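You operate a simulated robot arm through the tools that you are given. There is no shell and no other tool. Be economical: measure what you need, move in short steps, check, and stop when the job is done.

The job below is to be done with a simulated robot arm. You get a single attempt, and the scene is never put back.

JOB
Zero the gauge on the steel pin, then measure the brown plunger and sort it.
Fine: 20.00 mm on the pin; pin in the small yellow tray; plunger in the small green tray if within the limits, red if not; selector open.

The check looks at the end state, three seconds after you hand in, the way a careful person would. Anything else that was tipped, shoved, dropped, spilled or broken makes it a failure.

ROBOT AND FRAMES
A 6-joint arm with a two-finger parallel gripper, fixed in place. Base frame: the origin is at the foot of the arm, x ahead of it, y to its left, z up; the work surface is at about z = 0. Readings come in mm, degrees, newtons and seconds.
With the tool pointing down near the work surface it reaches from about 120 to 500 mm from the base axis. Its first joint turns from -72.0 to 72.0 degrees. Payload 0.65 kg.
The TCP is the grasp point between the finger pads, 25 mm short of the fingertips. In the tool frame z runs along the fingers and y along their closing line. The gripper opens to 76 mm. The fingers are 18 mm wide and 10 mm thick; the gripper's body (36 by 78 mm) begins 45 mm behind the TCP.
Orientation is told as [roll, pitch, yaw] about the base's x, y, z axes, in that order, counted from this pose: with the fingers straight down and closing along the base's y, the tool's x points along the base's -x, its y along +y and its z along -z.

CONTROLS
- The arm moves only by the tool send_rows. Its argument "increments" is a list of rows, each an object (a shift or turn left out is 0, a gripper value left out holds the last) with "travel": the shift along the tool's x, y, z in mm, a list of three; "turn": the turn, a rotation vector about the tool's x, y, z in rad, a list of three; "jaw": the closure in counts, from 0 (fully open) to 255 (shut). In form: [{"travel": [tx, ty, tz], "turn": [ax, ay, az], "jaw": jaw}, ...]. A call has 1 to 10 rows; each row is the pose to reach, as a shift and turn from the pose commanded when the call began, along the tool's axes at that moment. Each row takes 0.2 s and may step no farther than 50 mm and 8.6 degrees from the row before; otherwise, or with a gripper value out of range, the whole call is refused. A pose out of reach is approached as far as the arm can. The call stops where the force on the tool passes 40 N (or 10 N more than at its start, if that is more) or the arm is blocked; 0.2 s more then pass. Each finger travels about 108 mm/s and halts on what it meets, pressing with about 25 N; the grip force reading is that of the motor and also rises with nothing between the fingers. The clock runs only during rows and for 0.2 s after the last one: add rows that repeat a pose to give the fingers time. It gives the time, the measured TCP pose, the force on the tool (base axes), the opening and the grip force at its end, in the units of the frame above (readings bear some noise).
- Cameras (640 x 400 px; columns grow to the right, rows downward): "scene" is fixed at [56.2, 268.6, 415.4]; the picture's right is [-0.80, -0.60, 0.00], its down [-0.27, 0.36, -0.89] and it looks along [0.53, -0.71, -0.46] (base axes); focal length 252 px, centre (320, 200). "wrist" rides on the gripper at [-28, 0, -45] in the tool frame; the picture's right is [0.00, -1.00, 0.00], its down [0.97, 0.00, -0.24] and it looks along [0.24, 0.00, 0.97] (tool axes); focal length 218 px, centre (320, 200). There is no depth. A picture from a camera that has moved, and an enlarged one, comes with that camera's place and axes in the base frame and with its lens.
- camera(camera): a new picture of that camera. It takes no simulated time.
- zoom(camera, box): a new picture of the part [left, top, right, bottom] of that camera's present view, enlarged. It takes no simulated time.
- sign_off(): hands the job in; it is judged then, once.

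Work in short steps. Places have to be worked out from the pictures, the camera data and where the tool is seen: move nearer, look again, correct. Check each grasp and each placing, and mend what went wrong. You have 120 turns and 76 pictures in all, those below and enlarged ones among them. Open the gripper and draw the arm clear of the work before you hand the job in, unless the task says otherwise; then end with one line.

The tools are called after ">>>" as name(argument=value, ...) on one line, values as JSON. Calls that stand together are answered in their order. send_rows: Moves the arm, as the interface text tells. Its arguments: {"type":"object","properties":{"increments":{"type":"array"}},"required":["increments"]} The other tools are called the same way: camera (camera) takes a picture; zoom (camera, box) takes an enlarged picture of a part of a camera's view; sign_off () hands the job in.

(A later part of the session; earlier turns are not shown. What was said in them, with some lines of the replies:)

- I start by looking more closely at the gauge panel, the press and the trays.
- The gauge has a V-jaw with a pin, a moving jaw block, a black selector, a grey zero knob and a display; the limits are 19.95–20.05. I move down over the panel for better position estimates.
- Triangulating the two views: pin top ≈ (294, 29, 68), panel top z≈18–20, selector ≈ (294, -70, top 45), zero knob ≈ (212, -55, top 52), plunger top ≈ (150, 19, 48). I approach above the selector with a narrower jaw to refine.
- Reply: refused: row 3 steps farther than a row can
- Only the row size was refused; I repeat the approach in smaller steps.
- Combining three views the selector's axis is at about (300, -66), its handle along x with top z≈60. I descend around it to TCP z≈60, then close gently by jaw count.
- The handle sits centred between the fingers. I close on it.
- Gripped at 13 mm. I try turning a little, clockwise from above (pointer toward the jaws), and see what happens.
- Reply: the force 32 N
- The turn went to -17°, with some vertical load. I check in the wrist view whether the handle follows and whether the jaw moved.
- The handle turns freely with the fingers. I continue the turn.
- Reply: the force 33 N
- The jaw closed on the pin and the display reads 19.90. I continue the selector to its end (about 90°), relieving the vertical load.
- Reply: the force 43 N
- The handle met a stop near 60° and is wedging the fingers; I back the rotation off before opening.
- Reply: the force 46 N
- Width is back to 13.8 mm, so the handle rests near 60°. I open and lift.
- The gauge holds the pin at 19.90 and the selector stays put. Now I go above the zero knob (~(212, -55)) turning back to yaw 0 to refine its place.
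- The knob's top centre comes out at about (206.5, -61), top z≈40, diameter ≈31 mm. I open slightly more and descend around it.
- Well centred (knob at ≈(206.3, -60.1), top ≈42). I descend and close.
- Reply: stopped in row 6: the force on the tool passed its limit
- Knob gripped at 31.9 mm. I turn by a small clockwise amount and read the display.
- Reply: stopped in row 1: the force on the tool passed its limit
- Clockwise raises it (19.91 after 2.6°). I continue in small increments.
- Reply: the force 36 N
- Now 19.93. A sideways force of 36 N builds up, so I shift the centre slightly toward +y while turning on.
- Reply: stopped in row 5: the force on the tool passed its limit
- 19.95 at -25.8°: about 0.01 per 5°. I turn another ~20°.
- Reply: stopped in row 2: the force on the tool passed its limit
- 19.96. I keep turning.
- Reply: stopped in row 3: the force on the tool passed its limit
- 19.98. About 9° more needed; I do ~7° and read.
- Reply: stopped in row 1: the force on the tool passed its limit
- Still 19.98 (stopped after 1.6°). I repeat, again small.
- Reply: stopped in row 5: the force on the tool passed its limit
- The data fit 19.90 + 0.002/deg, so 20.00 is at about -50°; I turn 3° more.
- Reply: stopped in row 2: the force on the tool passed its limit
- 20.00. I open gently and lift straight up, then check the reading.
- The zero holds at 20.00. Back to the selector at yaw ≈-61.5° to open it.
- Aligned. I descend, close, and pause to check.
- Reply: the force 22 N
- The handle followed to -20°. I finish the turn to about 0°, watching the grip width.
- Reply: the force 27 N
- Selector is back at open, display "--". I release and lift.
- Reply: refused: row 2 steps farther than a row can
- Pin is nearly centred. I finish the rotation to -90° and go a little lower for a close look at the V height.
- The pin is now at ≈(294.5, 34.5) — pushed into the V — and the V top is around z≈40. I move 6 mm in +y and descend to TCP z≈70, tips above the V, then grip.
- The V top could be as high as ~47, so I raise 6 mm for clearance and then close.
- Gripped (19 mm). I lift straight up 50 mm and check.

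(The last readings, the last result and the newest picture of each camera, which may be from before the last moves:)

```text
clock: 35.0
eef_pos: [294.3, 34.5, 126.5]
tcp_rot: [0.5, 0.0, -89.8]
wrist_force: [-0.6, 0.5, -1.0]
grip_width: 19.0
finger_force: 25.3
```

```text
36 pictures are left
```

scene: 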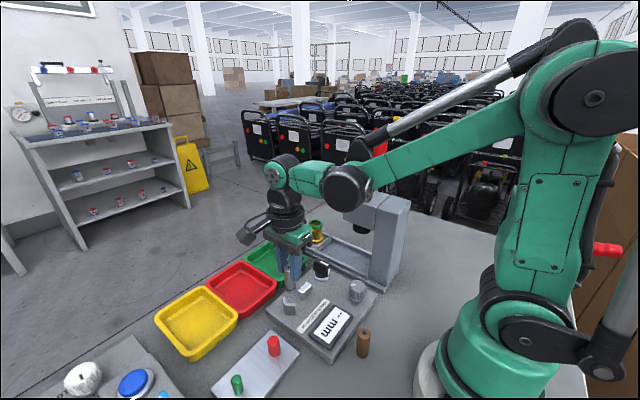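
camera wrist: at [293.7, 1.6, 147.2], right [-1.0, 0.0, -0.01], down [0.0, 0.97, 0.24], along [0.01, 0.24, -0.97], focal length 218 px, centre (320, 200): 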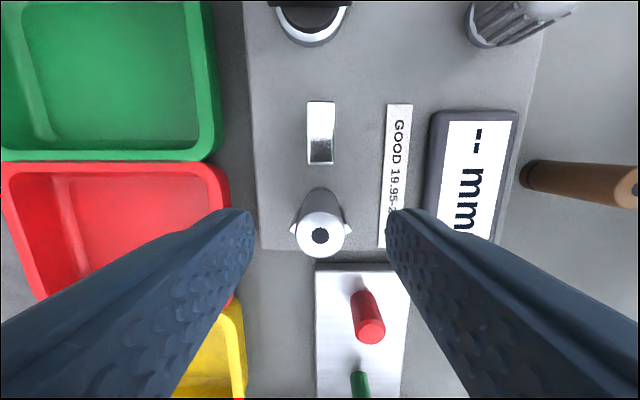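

The pin is in the gripper. Yellow tray spans roughly x 352–468, y 113–205; I carry the pin over (405, 158).

>>> send_rows(increments=[{"travel": [25, 22, 0]}, {"travel": [50, 45, 0]}, {"travel": [75, 67, 0]}, {"travel": [100, 89, 0]}, {"travel": [123.5, 110.7, 0]}, {"travel": [123.5, 110.7, 25]}, {"travel": [123.5, 110.7, 25]}])

>>> camera(camera="scene")

>>> camera(camera="wrist")

```text
clock: 36.6
eef_pos: [405.9, 160.5, 101.3]
tcp_rot: [0.5, 0.0, -90.0]
wrist_force: [-1.6, 0.0, -0.7]
grip_width: 18.7
finger_force: 24.9
```

```text
35 pictures are left
```

scene: 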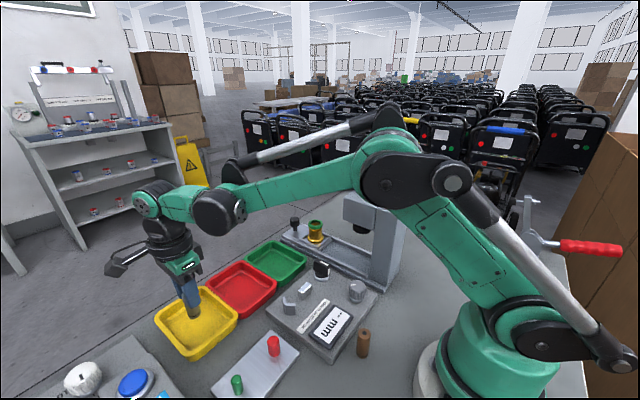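

```text
34 pictures are left
camera wrist: at [403.9, 132.3, 146.8], right [-1.0, 0.0, -0.01], down [0.0, 0.97, 0.24], along [0.01, 0.24, -0.97], focal length 218 px, centre (320, 200)
```

wrist: 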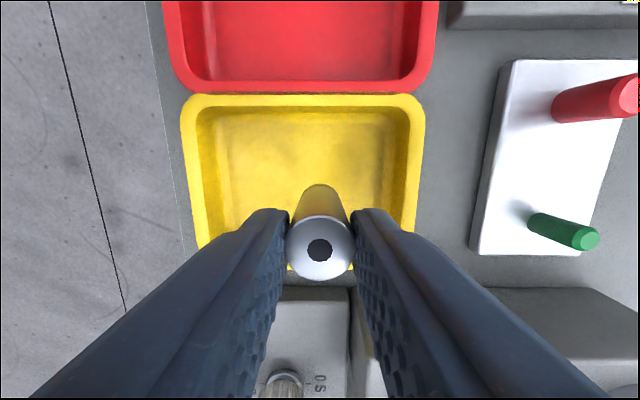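

Centred in the yellow tray. I lower slowly until the pin meets the floor.

>>> send_rows(increments=[{"travel": [0, 0, 15]}, {"travel": [0, 0, 28]}, {"travel": [0, 0, 32]}, {"travel": [0, 0, 34]}, {"travel": [0, 0, 34]}])

>>> zoom(camera="scene", box=[140, 260, 260, 370])

```text
clock: 37.8
eef_pos: [405.7, 158.5, 67.3]
tcp_rot: [0.5, 0.0, -90.0]
wrist_force: [0.7, 0.6, -1.2]
grip_width: 18.7
finger_force: 25.5
```

```text
3.64 times, centred on (200, 315) of scene
camera zoom: at [56.2, 268.6, 415.4], right [-0.8, -0.6, 0.0], down [-0.27, 0.36, -0.89], along [0.53, -0.71, -0.46], focal length 916 px, centre (756, -218)
```

zoom: 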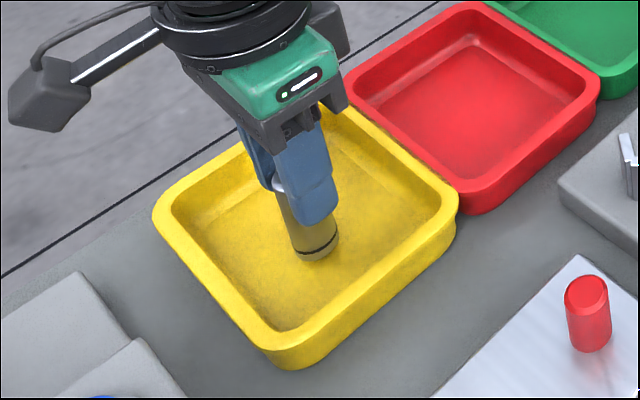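

Nearly down. I creep further in 1.5 mm steps until contact shows in the force.

>>> send_rows(increments=[{"travel": [0, 0, 1.5]}, {"travel": [0, 0, 3]}, {"travel": [0, 0, 3]}])

>>> send_rows(increments=[{"travel": [0, 0, 1]}, {"travel": [0, 0, 2]}, {"travel": [0, 0, 2]}])

```text
clock: 38.6
eef_pos: [405.2, 159.6, 65.9]
tcp_rot: [0.5, 0.0, -89.9]
wrist_force: [0.8, 0.3, -1.6]
grip_width: 18.8
finger_force: 24.9
```

```text
clock: 39.4
eef_pos: [406.6, 158.3, 63.3]
tcp_rot: [0.5, 0.0, -89.9]
wrist_force: [-0.1, 0.5, -1.1]
grip_width: 19.1
finger_force: 25.1
```

>>> zoom(camera="scene", box=[165, 275, 235, 335])

>>> send_rows(increments=[{"travel": [0, 0, 1]}, {"travel": [0, 0, 2]}, {"travel": [0, 0, 2]}])

```text
6.67 times, centred on (200, 305) of scene
camera zoom: at [56.2, 268.6, 415.4], right [-0.8, -0.6, 0.0], down [-0.27, 0.36, -0.89], along [0.53, -0.71, -0.46], focal length 1678 px, centre (1120, -500)
```

zoom: 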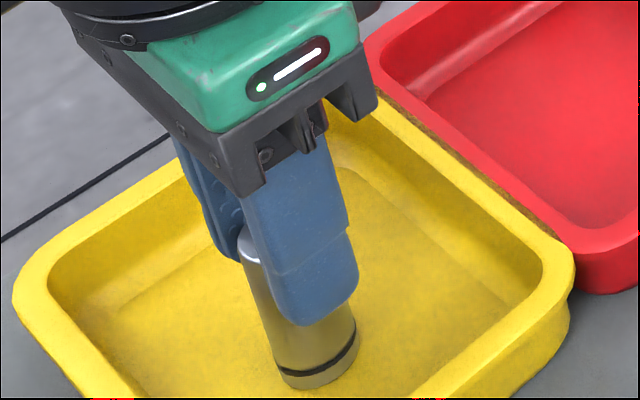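

```text
clock: 40.2
eef_pos: [405.7, 159.5, 61.4]
tcp_rot: [0.5, -0.1, -90.0]
wrist_force: [-2.2, -1.8, 19.3]
grip_width: 18.9
finger_force: 25.3
```

Contact (19 N) — the pin stands on the tray floor. I open moderately and lift straight up.

>>> send_rows(increments=[{"travel": [0, 0, -0.5]}, {"travel": [0, 0, -0.5], "jaw": 120}, {"travel": [0, 0, -0.5], "jaw": 120}, {"travel": [0, 0, -20], "jaw": 120}, {"travel": [0, 0, -50], "jaw": 120}, {"travel": [0, 0, -65], "jaw": 120}, {"travel": [0, 0, -65], "jaw": 120}])

>>> zoom(camera="scene", box=[140, 250, 400, 380])

```text
clock: 41.8
eef_pos: [405.1, 159.8, 125.1]
tcp_rot: [0.5, 0.0, -89.9]
wrist_force: [-0.8, 0.7, -0.5]
grip_width: 40.5
finger_force: 0.1
```

```text
2.46 times, centred on (270, 315) of scene
camera zoom: at [56.2, 268.6, 415.4], right [-0.8, -0.6, 0.0], down [-0.27, 0.36, -0.89], along [0.53, -0.71, -0.46], focal length 620 px, centre (443, -83)
```

zoom: 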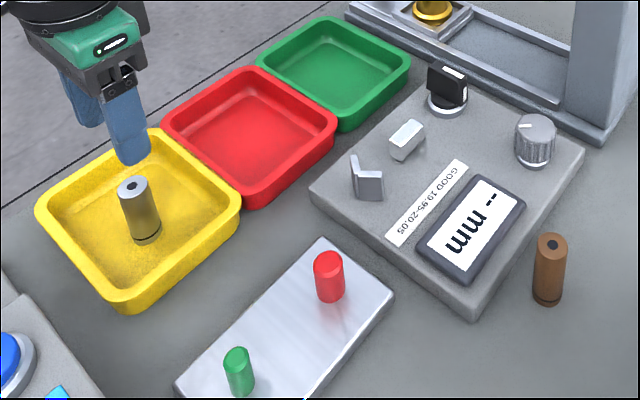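

The pin stands in the yellow tray, selector open. I move above the plunger (~(150, 19)).

>>> send_rows(increments=[{"travel": [-20, -36, 0]}, {"travel": [-40, -72, 0]}, {"travel": [-60, -108, 0]}, {"travel": [-80, -144, 0]}, {"travel": [-100, -180, 0]}, {"travel": [-120, -216, 0]}, {"travel": [-140, -250, 0]}, {"travel": [-140, -250, 0]}])

>>> camera(camera="wrist")

```text
clock: 43.6
eef_pos: [154.9, 18.2, 125.3]
tcp_rot: [0.5, 0.0, -89.9]
wrist_force: [-0.4, 0.3, 0.5]
grip_width: 40.1
finger_force: 0.0
```

```text
30 pictures are left
camera wrist: at [154.3, -8.7, 170.3], right [-1.0, 0.0, -0.01], down [0.0, 0.97, 0.24], along [0.01, 0.24, -0.97], focal length 218 px, centre (320, 200)
```

wrist: 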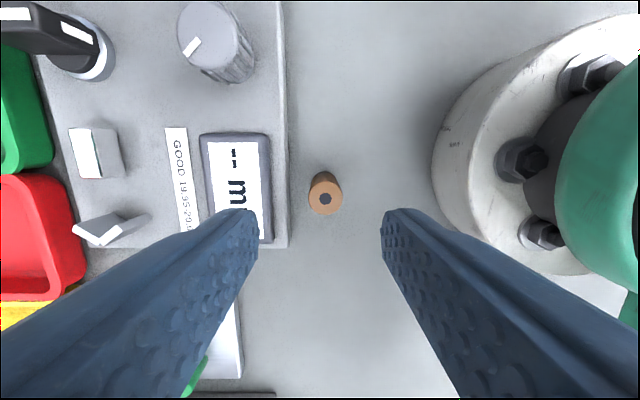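

Plunger at ≈(151.7, 21.5). I align and descend part way with a narrower opening.

>>> send_rows(increments=[{"travel": [3.3, -3.2, 0], "jaw": 135}, {"travel": [3.3, -3.2, 20], "jaw": 135}, {"travel": [3.3, -3.2, 35], "jaw": 135}, {"travel": [3.3, -3.2, 35], "jaw": 135}])

>>> camera(camera="wrist")

```text
clock: 44.6
eef_pos: [152.2, 23.2, 87.6]
tcp_rot: [0.6, 0.0, -89.9]
wrist_force: [-0.5, -0.5, 0.2]
grip_width: 35.8
finger_force: 0.1
```

```text
29 pictures are left
camera wrist: at [150.8, -4.5, 134.6], right [-1.0, 0.0, -0.01], down [0.0, 0.97, 0.24], along [0.01, 0.24, -0.97], focal length 218 px, centre (320, 200)
```

wrist: 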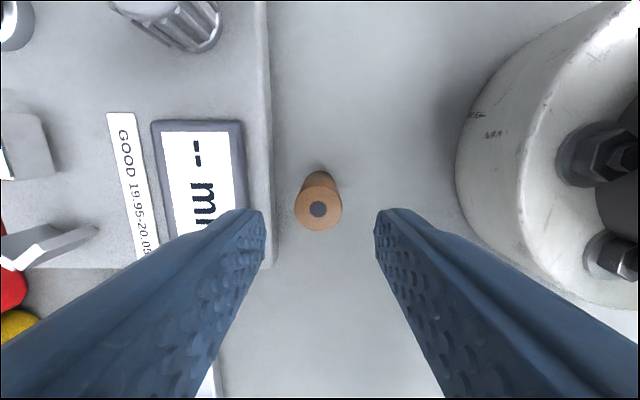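

Aligned to about 2 mm; I correct, descend to TCP z≈59 and grip the upper part.

>>> send_rows(increments=[{"travel": [-1.5, 0, 0]}, {"travel": [-1.5, 0, 15]}, {"travel": [-1.5, 0, 29.5]}, {"travel": [-1.5, 0, 29.5]}, {"travel": [-1.5, 0, 29.5], "jaw": 255}, {"travel": [-1.5, 0, 29.5], "jaw": 255}, {"travel": [-1.5, 0, 29.5], "jaw": 255}])

>>> zoom(camera="scene", box=[320, 290, 420, 370])

```text
clock: 46.2
eef_pos: [157.9, 21.8, 61.5]
tcp_rot: [0.4, 0.0, -89.9]
wrist_force: [-3.4, 0.0, 3.9]
grip_width: 18.5
finger_force: 25.3
```

```text
5.00 times, centred on (370, 330) of scene
camera zoom: at [56.1, 268.6, 415.4], right [-0.8, -0.6, 0.0], down [-0.27, 0.36, -0.89], along [0.53, -0.71, -0.46], focal length 1259 px, centre (70, -450)
```

zoom: 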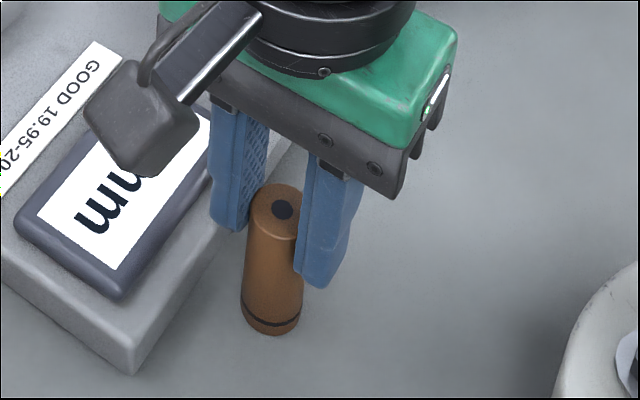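

Gripped at 18.5 mm (the arm's near limit put TCP at x≈158, z≈61.5). I lift and check.

>>> send_rows(increments=[{"travel": [0, 0, -15]}, {"travel": [0, 0, -35]}, {"travel": [0, 5, -60]}, {"travel": [0, 10, -75]}, {"travel": [0, 10, -75]}])

>>> camera(camera="wrist")

>>> zoom(camera="scene", box=[280, 230, 420, 370])

```text
clock: 47.4
eef_pos: [162.6, 21.6, 135.9]
tcp_rot: [0.6, 0.0, -90.0]
wrist_force: [0.5, 0.6, -0.4]
grip_width: 18.6
finger_force: 24.8
```

```text
27 pictures are left
camera wrist: at [160.8, -6.2, 181.0], right [-1.0, 0.0, -0.01], down [0.0, 0.97, 0.24], along [0.01, 0.24, -0.97], focal length 218 px, centre (320, 200)
```

wrist: 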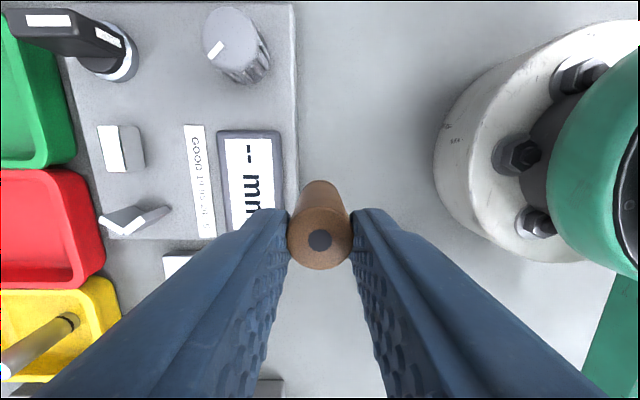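

```text
2.86 times, centred on (350, 300) of scene
camera zoom: at [56.2, 268.6, 415.4], right [-0.8, -0.6, 0.0], down [-0.27, 0.36, -0.89], along [0.53, -0.71, -0.46], focal length 719 px, centre (234, -86)
```

zoom: 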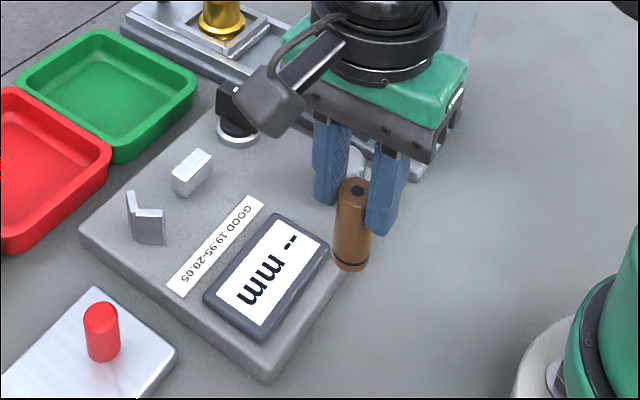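

Plunger securely held upright. I carry it over the V: TCP (294.5, 33), leaving a couple of mm to the V seat, and lower most of the way.

>>> send_rows(increments=[{"travel": [3, 33, 0]}, {"travel": [6, 66, 0]}, {"travel": [9, 99, 0]}, {"travel": [11.4, 131.9, 0]}, {"travel": [11.4, 131.9, 0]}, {"travel": [11.4, 131.9, 20]}, {"travel": [11.4, 131.9, 20]}])

>>> camera(camera="wrist")

>>> zoom(camera="scene", box=[260, 240, 340, 320])

```text
clock: 49.0
eef_pos: [295.5, 31.2, 115.8]
tcp_rot: [0.5, 0.0, -89.9]
wrist_force: [-0.2, -0.2, -0.2]
grip_width: 18.6
finger_force: 24.6
```

```text
25 pictures are left
camera wrist: at [293.3, 3.9, 160.8], right [-1.0, 0.0, -0.01], down [0.0, 0.97, 0.24], along [0.01, 0.24, -0.97], focal length 218 px, centre (320, 200)
```

wrist: 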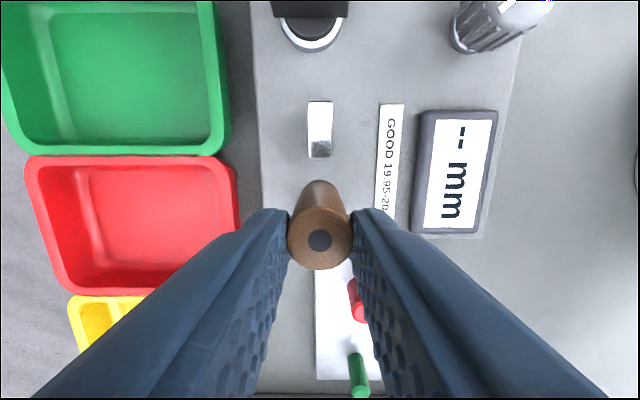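

```text
5.00 times, centred on (300, 280) of scene
camera zoom: at [56.2, 268.6, 415.4], right [-0.8, -0.6, 0.0], down [-0.27, 0.36, -0.89], along [0.53, -0.71, -0.46], focal length 1259 px, centre (420, -200)
```

zoom: 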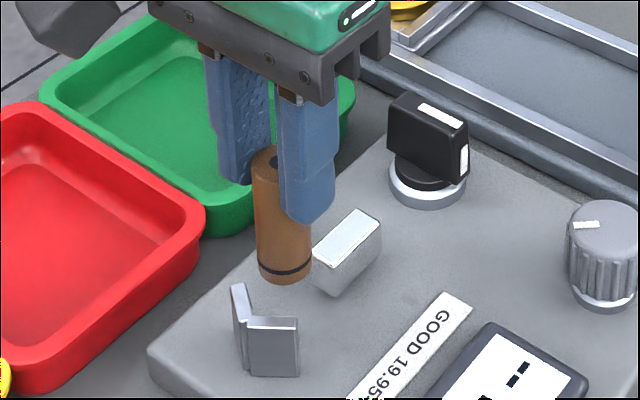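

The lateral placement looks right (about 2 mm clear of the V). I lower to just above the panel.

>>> send_rows(increments=[{"travel": [0, 0, 12]}, {"travel": [0, 0, 24]}, {"travel": [0, 0, 33]}, {"travel": [0, 0, 33]}])

>>> zoom(camera="scene", box=[260, 240, 340, 320])

```text
clock: 50.0
eef_pos: [293.2, 33.6, 83.3]
tcp_rot: [0.5, 0.0, -89.9]
wrist_force: [-0.4, -0.6, -0.4]
grip_width: 18.7
finger_force: 24.5
```

```text
5.00 times, centred on (300, 280) of scene
camera zoom: at [56.2, 268.6, 415.4], right [-0.8, -0.6, 0.0], down [-0.27, 0.36, -0.89], along [0.53, -0.71, -0.46], focal length 1259 px, centre (420, -200)
```

zoom: 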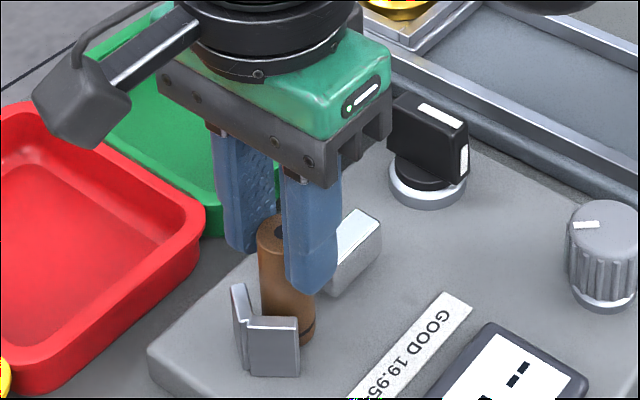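

No contact yet; I creep down until the panel supports it.

>>> send_rows(increments=[{"travel": [0, 0, 1]}, {"travel": [0, 0, 2]}, {"travel": [0, 0, 2]}])

>>> send_rows(increments=[{"travel": [0, 0, 1]}, {"travel": [0, 0, 2]}, {"travel": [0, 0, 2]}])

```text
clock: 50.8
eef_pos: [294.7, 33.4, 79.4]
tcp_rot: [0.4, 0.0, -89.8]
wrist_force: [-0.2, 0.0, -0.1]
grip_width: 18.7
finger_force: 25.3
```

```text
clock: 51.6
eef_pos: [295.2, 32.4, 78.6]
tcp_rot: [0.5, 0.0, -89.9]
wrist_force: [-0.8, 2.2, 14.0]
grip_width: 18.5
finger_force: 24.8
```

Contact at 14 N. I release and lift clear.

>>> send_rows(increments=[{"travel": [0, 0, -0.5], "jaw": 130}, {"travel": [0, 0, -0.5], "jaw": 130}, {"travel": [0, 0, -20], "jaw": 130}, {"travel": [0, 0, -45], "jaw": 120}, {"travel": [0, 0, -45], "jaw": 120}])

>>> zoom(camera="scene", box=[260, 230, 390, 360])

```text
clock: 52.8
eef_pos: [293.9, 32.0, 124.2]
tcp_rot: [0.5, -0.2, -89.9]
wrist_force: [-0.2, -0.8, -0.2]
grip_width: 40.4
finger_force: 0.0
```

```text
3.08 times, centred on (325, 295) of scene
camera zoom: at [56.2, 268.6, 415.4], right [-0.8, -0.6, 0.0], down [-0.27, 0.36, -0.89], along [0.53, -0.71, -0.46], focal length 775 px, centre (305, -92)
```

zoom: 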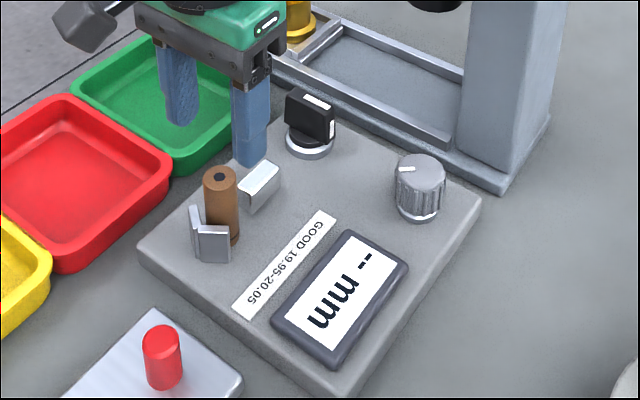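

The plunger stands in the gauge. I return to above the selector at yaw 0.

>>> send_rows(increments=[{"travel": [-9, 0.6, 0], "turn": [0, 0, -0.143]}, {"travel": [-18, 1.2, 0], "turn": [0, 0, -0.286]}, {"travel": [-27, 1.8, 0], "turn": [0, 0, -0.429]}, {"travel": [-36, 2.4, 0], "turn": [0, 0, -0.572]}, {"travel": [-45, 3, 0], "turn": [0, 0, -0.715]}, {"travel": [-54, 3.6, 0], "turn": [0, 0, -0.858]}, {"travel": [-63, 4.2, 0], "turn": [0, 0, -1.001]}, {"travel": [-72, 5, 0], "turn": [0, 0, -1.144]}, {"travel": [-85, 6, 0], "turn": [0, 0, -1.287]}, {"travel": [-98, 6.9, 0], "turn": [0, 0, -1.43]}])

>>> send_rows(increments=[{"turn": [0, 0, -0.139]}, {"travel": [0, 0, 25], "turn": [0, 0, -0.139]}, {"travel": [0, 0, 25], "turn": [0, 0, -0.139]}])

>>> camera(camera="wrist")

```text
clock: 55.0
eef_pos: [301.0, -65.6, 123.8]
tcp_rot: [0.0, -0.5, -7.9]
wrist_force: [0.5, -0.1, 0.1]
grip_width: 40.0
finger_force: 0.0
```

```text
clock: 55.8
eef_pos: [300.3, -65.8, 97.9]
tcp_rot: [-0.1, -0.5, -0.1]
wrist_force: [-0.6, 0.1, -0.4]
grip_width: 40.1
finger_force: 0.1
```

```text
21 pictures are left
camera wrist: at [326.4, -65.1, 143.8], right [0.0, -1.0, 0.0], down [-0.97, 0.0, 0.23], along [-0.23, 0.0, -0.97], focal length 218 px, centre (320, 200)
```

wrist: 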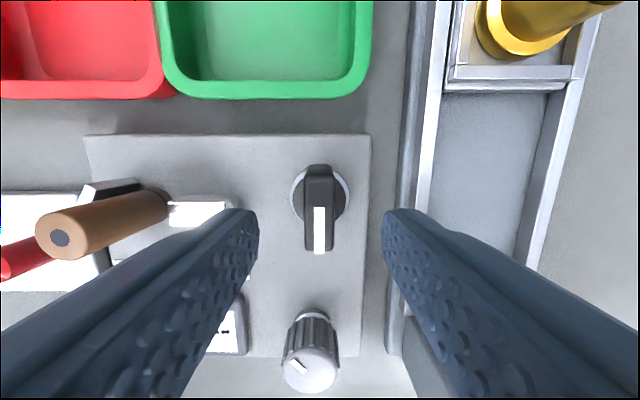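

Aligned over the handle. I descend, grip, and turn toward closed (about -60°).

>>> send_rows(increments=[{"travel": [0, 0, 18]}, {"travel": [0, 0, 37]}, {"travel": [0, 0, 37]}, {"travel": [0, 0, 37], "jaw": 255}, {"travel": [0, 0, 37], "jaw": 255}, {"travel": [0, 0, 37], "jaw": 255}])

>>> send_rows(increments=[{"turn": [0, 0, 0.12]}, {"turn": [0, 0, 0.24]}, {"turn": [0, 0, 0.36]}, {"turn": [0, 0, 0.48]}, {"turn": [0, 0, 0.6]}, {"turn": [0, 0, 0.6]}])

>>> send_rows(increments=[{"turn": [0, 0, 0.12]}, {"turn": [0, 0, 0.24]}, {"turn": [0, 0, 0.36]}, {"turn": [0, 0, 0.45]}, {"turn": [0, 0, 0.45]}])

>>> zoom(camera="scene", box=[260, 230, 390, 360])

```text
clock: 57.2
eef_pos: [300.3, -65.1, 60.8]
tcp_rot: [0.2, -0.5, 0.2]
wrist_force: [0.4, 30.4, -20.6]
grip_width: 12.8
finger_force: 33.3
```

```text
clock: 58.6
eef_pos: [299.6, -65.2, 61.9]
tcp_rot: [0.3, -0.2, -34.4]
wrist_force: [-15.6, 29.0, 7.9]
grip_width: 13.1
finger_force: 33.3
```

```text
clock: 59.8
eef_pos: [301.2, -66.2, 60.8]
tcp_rot: [0.2, -0.4, -60.2]
wrist_force: [-19.4, 5.1, 19.4]
grip_width: 12.9
finger_force: 33.5
```

```text
3.08 times, centred on (325, 295) of scene
camera zoom: at [56.1, 268.6, 415.4], right [-0.8, -0.6, 0.0], down [-0.27, 0.36, -0.89], along [0.53, -0.71, -0.46], focal length 775 px, centre (305, -92)
```

zoom: 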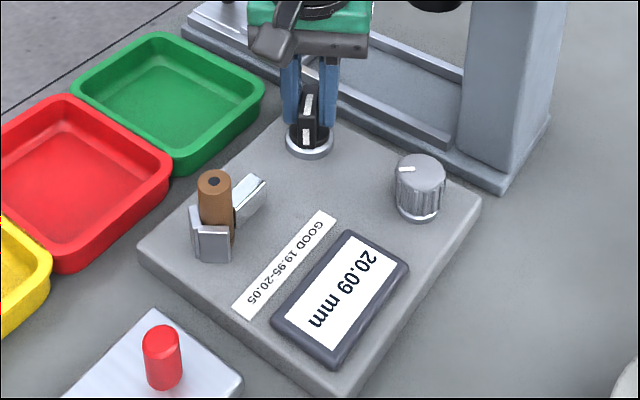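

It reads 20.09; I zoom to be certain and check the plunger stands upright and seated.

>>> zoom(camera="scene", box=[290, 280, 350, 350])

>>> zoom(camera="wrist", box=[100, 200, 420, 400])

```text
5.71 times, centred on (320, 315) of scene
camera zoom: at [56.1, 268.6, 415.4], right [-0.8, -0.6, 0.0], down [-0.27, 0.36, -0.89], along [0.53, -0.71, -0.46], focal length 1439 px, centre (320, -457)
```

zoom: 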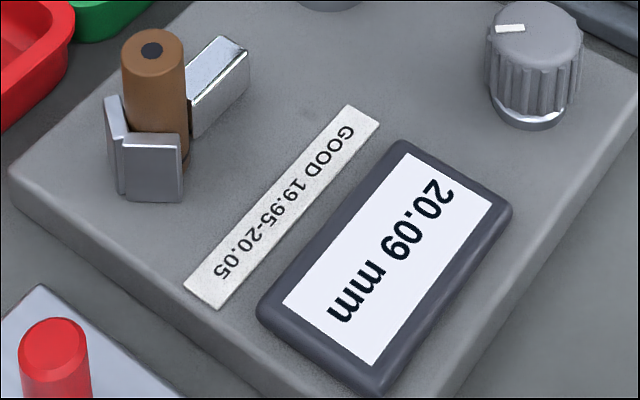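

```text
2.00 times, centred on (260, 300) of wrist
camera zoom: at [313.5, -90.4, 107.4], right [-0.87, -0.49, 0.0], down [-0.48, 0.84, 0.24], along [-0.11, 0.21, -0.97], focal length 436 px, centre (440, 0)
```

zoom: 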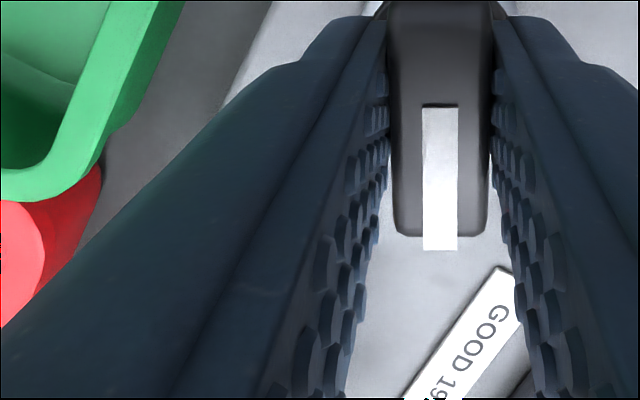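

Clearly 20.09 mm with the plunger seated: above 20.05, so red tray. I turn the selector back to open.

>>> send_rows(increments=[{"turn": [0, 0, -0.12]}, {"turn": [0, 0, -0.24]}, {"turn": [0, 0, -0.36]}, {"turn": [0, 0, -0.48]}, {"turn": [0, 0, -0.6]}, {"turn": [0, 0, -0.6]}])

>>> send_rows(increments=[{"turn": [0, 0, -0.12]}, {"turn": [0, 0, -0.24]}, {"turn": [0, 0, -0.36]}, {"turn": [0, 0, -0.45]}, {"turn": [0, 0, -0.45]}])

>>> zoom(camera="scene", box=[260, 230, 390, 360])

```text
clock: 61.2
eef_pos: [301.9, -65.3, 61.9]
tcp_rot: [0.1, -0.5, -25.6]
wrist_force: [-11.8, 1.2, 2.7]
grip_width: 12.9
finger_force: 33.2
```

```text
clock: 62.4
eef_pos: [301.0, -64.6, 60.6]
tcp_rot: [0.1, -0.5, 0.1]
wrist_force: [4.1, 16.3, -27.6]
grip_width: 13.0
finger_force: 33.2
```

```text
3.08 times, centred on (325, 295) of scene
camera zoom: at [56.2, 268.6, 415.4], right [-0.8, -0.6, 0.0], down [-0.27, 0.36, -0.89], along [0.53, -0.71, -0.46], focal length 775 px, centre (305, -92)
```

zoom: 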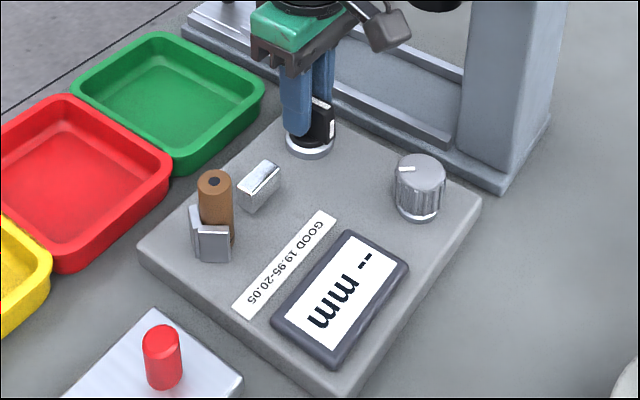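

Selector open again, display "--". I release, lift, and move over the plunger at yaw -90°.

>>> send_rows(increments=[{"jaw": 110}, {"jaw": 110}, {"travel": [0, 0, -30], "jaw": 110}, {"travel": [0, 0, -62], "jaw": 110}, {"travel": [0, 0, -62], "jaw": 110}])

>>> send_rows(increments=[{"travel": [0.6, 9, 0], "turn": [0, 0, 0.143]}, {"travel": [1.2, 18, 0], "turn": [0, 0, 0.286]}, {"travel": [1.8, 27, 0], "turn": [0, 0, 0.429]}, {"travel": [2.4, 36, 0], "turn": [0, 0, 0.572]}, {"travel": [3, 45, 0], "turn": [0, 0, 0.715]}, {"travel": [3.6, 55, 0], "turn": [0, 0, 0.858]}, {"travel": [4.2, 65, 0], "turn": [0, 0, 1.001]}, {"travel": [5, 76, 0], "turn": [0, 0, 1.144]}, {"travel": [6, 88, 0], "turn": [0, 0, 1.287]}, {"travel": [6.5, 100, 0], "turn": [0, 0, 1.43]}])

>>> send_rows(increments=[{"turn": [0, 0, 0.141]}, {"travel": [0, 0, 20], "turn": [0, 0, 0.141]}, {"travel": [0, 0, 20], "turn": [0, 0, 0.141]}])

>>> camera(camera="wrist")

```text
clock: 63.6
eef_pos: [300.6, -66.9, 123.8]
tcp_rot: [0.1, -0.5, -0.1]
wrist_force: [0.0, 0.3, 0.3]
grip_width: 43.4
finger_force: 0.0
```

```text
clock: 65.8
eef_pos: [293.9, 36.2, 123.6]
tcp_rot: [0.5, -0.2, -82.1]
wrist_force: [-0.5, 0.0, -0.7]
grip_width: 43.4
finger_force: 0.1
```

```text
clock: 66.6
eef_pos: [295.4, 34.5, 105.0]
tcp_rot: [0.5, 0.0, -90.1]
wrist_force: [-0.6, -0.3, 0.5]
grip_width: 43.1
finger_force: 0.1
```

```text
16 pictures are left
camera wrist: at [293.3, 6.9, 150.0], right [-1.0, 0.0, -0.01], down [0.0, 0.97, 0.24], along [0.01, 0.24, -0.97], focal length 218 px, centre (320, 200)
```

wrist: 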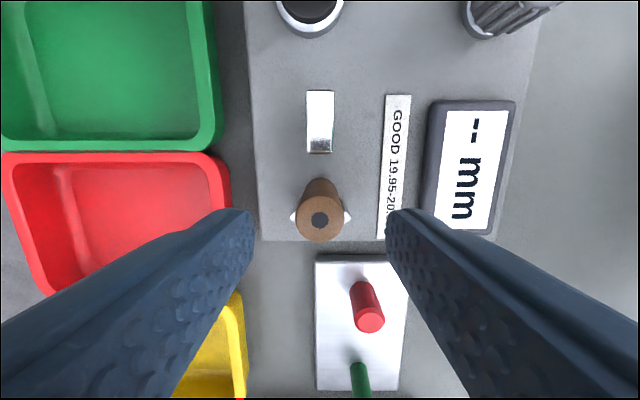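

Aligned. I descend to TCP z≈77, close, and lift.

>>> send_rows(increments=[{"travel": [0.8, 0, 14]}, {"travel": [0.8, 0, 28]}, {"travel": [0.8, 0, 28]}, {"travel": [0.8, 0, 28], "jaw": 255}, {"travel": [0.8, 0, 28], "jaw": 255}, {"travel": [0.8, 0, 28], "jaw": 255}])

>>> send_rows(increments=[{"travel": [-1, 0, -10]}, {"travel": [-1, 0, -30]}, {"travel": [-1, 0, -50]}, {"travel": [-1, 0, -50]}])

>>> camera(camera="scene")

```text
clock: 68.0
eef_pos: [295.1, 33.7, 75.7]
tcp_rot: [0.4, 0.0, -90.1]
wrist_force: [-3.7, -2.9, -0.2]
grip_width: 18.9
finger_force: 24.4
```

```text
clock: 69.0
eef_pos: [294.3, 33.6, 127.5]
tcp_rot: [0.5, 0.0, -90.1]
wrist_force: [1.1, 0.2, -0.1]
grip_width: 18.4
finger_force: 25.0
```

```text
15 pictures are left
```

scene: 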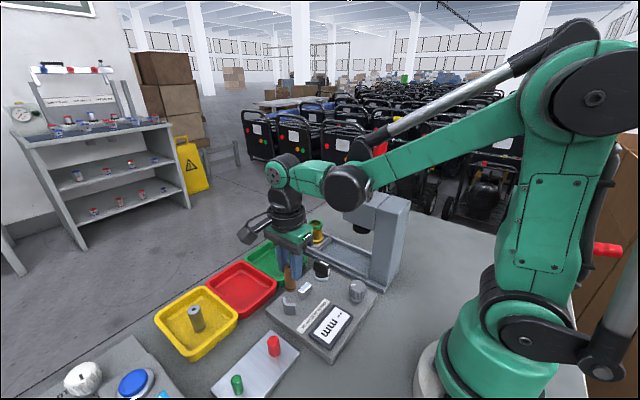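

Plunger held. Red tray centre ≈ (410, 54); I carry it there.

>>> send_rows(increments=[{"travel": [5, 29, 0]}, {"travel": [11, 58, 0]}, {"travel": [16, 87, 0]}, {"travel": [21, 114, 0]}, {"travel": [21, 114, 0]}, {"travel": [21, 114, 25]}, {"travel": [21, 114, 25]}])

>>> camera(camera="wrist")

```text
clock: 70.6
eef_pos: [411.7, 55.3, 100.5]
tcp_rot: [0.5, 0.0, -90.1]
wrist_force: [0.8, 0.6, -1.4]
grip_width: 18.6
finger_force: 25.1
```

```text
14 pictures are left
camera wrist: at [410.0, 27.8, 146.9], right [-1.0, 0.0, -0.01], down [0.0, 0.97, 0.24], along [0.01, 0.24, -0.97], focal length 218 px, centre (320, 200)
```

wrist: 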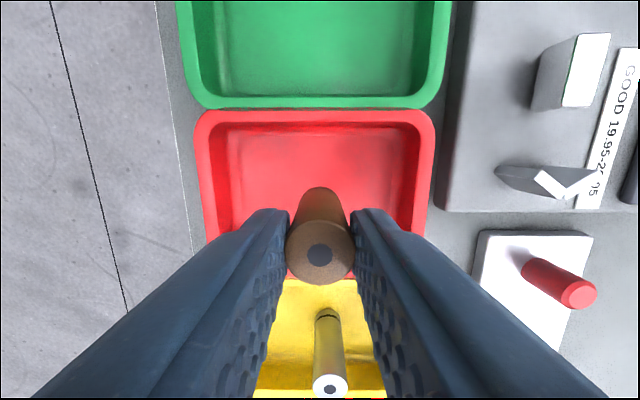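

Centred over the red tray. I lower, creeping at the end.

>>> send_rows(increments=[{"travel": [0, 0, 15]}, {"travel": [0, 0, 28]}, {"travel": [0, 0, 34]}, {"travel": [0, 0, 36]}, {"travel": [0, 0, 36]}])

>>> send_rows(increments=[{"travel": [0, 0, 1]}, {"travel": [0, 0, 2]}, {"travel": [0, 0, 2]}])

```text
clock: 71.8
eef_pos: [409.3, 55.3, 65.0]
tcp_rot: [0.5, 0.0, -90.1]
wrist_force: [1.3, -0.5, 0.2]
grip_width: 18.6
finger_force: 25.3
```

```text
clock: 72.6
eef_pos: [408.9, 55.3, 63.3]
tcp_rot: [0.5, 0.0, -90.2]
wrist_force: [0.3, 0.4, -0.7]
grip_width: 18.4
finger_force: 24.9
```

No contact yet; another couple of millimetres.

>>> send_rows(increments=[{"travel": [0, 0, 0.7]}, {"travel": [0, 0, 1.5]}, {"travel": [0, 0, 1.5]}])

```text
clock: 73.4
eef_pos: [409.4, 55.4, 61.2]
tcp_rot: [0.6, -0.1, -90.1]
wrist_force: [-1.0, -0.6, 11.3]
grip_width: 18.5
finger_force: 25.6
```

Contact (11 N). I release and lift clear.

>>> send_rows(increments=[{"travel": [0, 0, -0.3], "jaw": 120}, {"travel": [0, 0, -0.3], "jaw": 120}, {"travel": [0, 0, -20], "jaw": 120}, {"travel": [0, 0, -55], "jaw": 100}, {"travel": [0, 0, -95], "jaw": 60}, {"travel": [0, 0, -130], "jaw": 0}, {"travel": [0, 0, -130], "jaw": 0}])

>>> send_rows(increments=[{"travel": [0, -40, 0]}, {"travel": [0, -80, -10]}, {"travel": [0, -120, -20]}, {"travel": [0, -160, -30]}, {"travel": [0, -160, -30]}])

>>> camera(camera="scene")

>>> zoom(camera="scene", box=[140, 230, 400, 390])

```text
clock: 75.0
eef_pos: [406.1, 55.3, 194.1]
tcp_rot: [0.5, -0.1, -90.1]
wrist_force: [0.0, -0.2, 0.2]
grip_width: 76.1
finger_force: 0.1
```

```text
clock: 76.2
eef_pos: [245.1, 55.5, 220.9]
tcp_rot: [0.5, -0.1, -90.2]
wrist_force: [0.3, -0.6, -0.2]
grip_width: 75.8
finger_force: 0.0
```

```text
13 pictures are left
```

scene: 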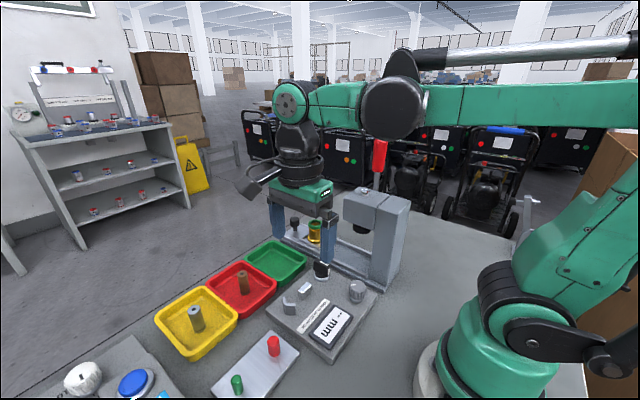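

```text
2.46 times, centred on (270, 310) of scene
camera zoom: at [56.1, 268.6, 415.4], right [-0.8, -0.6, 0.0], down [-0.27, 0.36, -0.89], along [0.53, -0.71, -0.46], focal length 620 px, centre (443, -71)
```

zoom: 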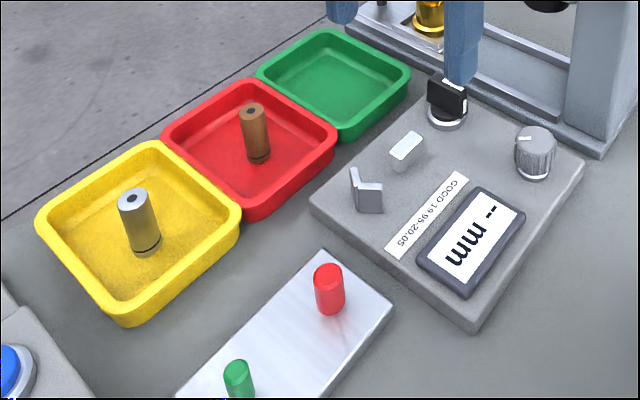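

The pin is in the yellow tray, the plunger is in the red tray, the selector is open, and the arm is clear with the gripper open. I hand in.

>>> sign_off()

```text
The job is handed in.
```

I zeroed the gauge to 20.00 mm on the pin; the plunger then read 20.09 mm, above the 20.05 limit, so it is in the red tray, with the pin in the yellow tray and the selector open.
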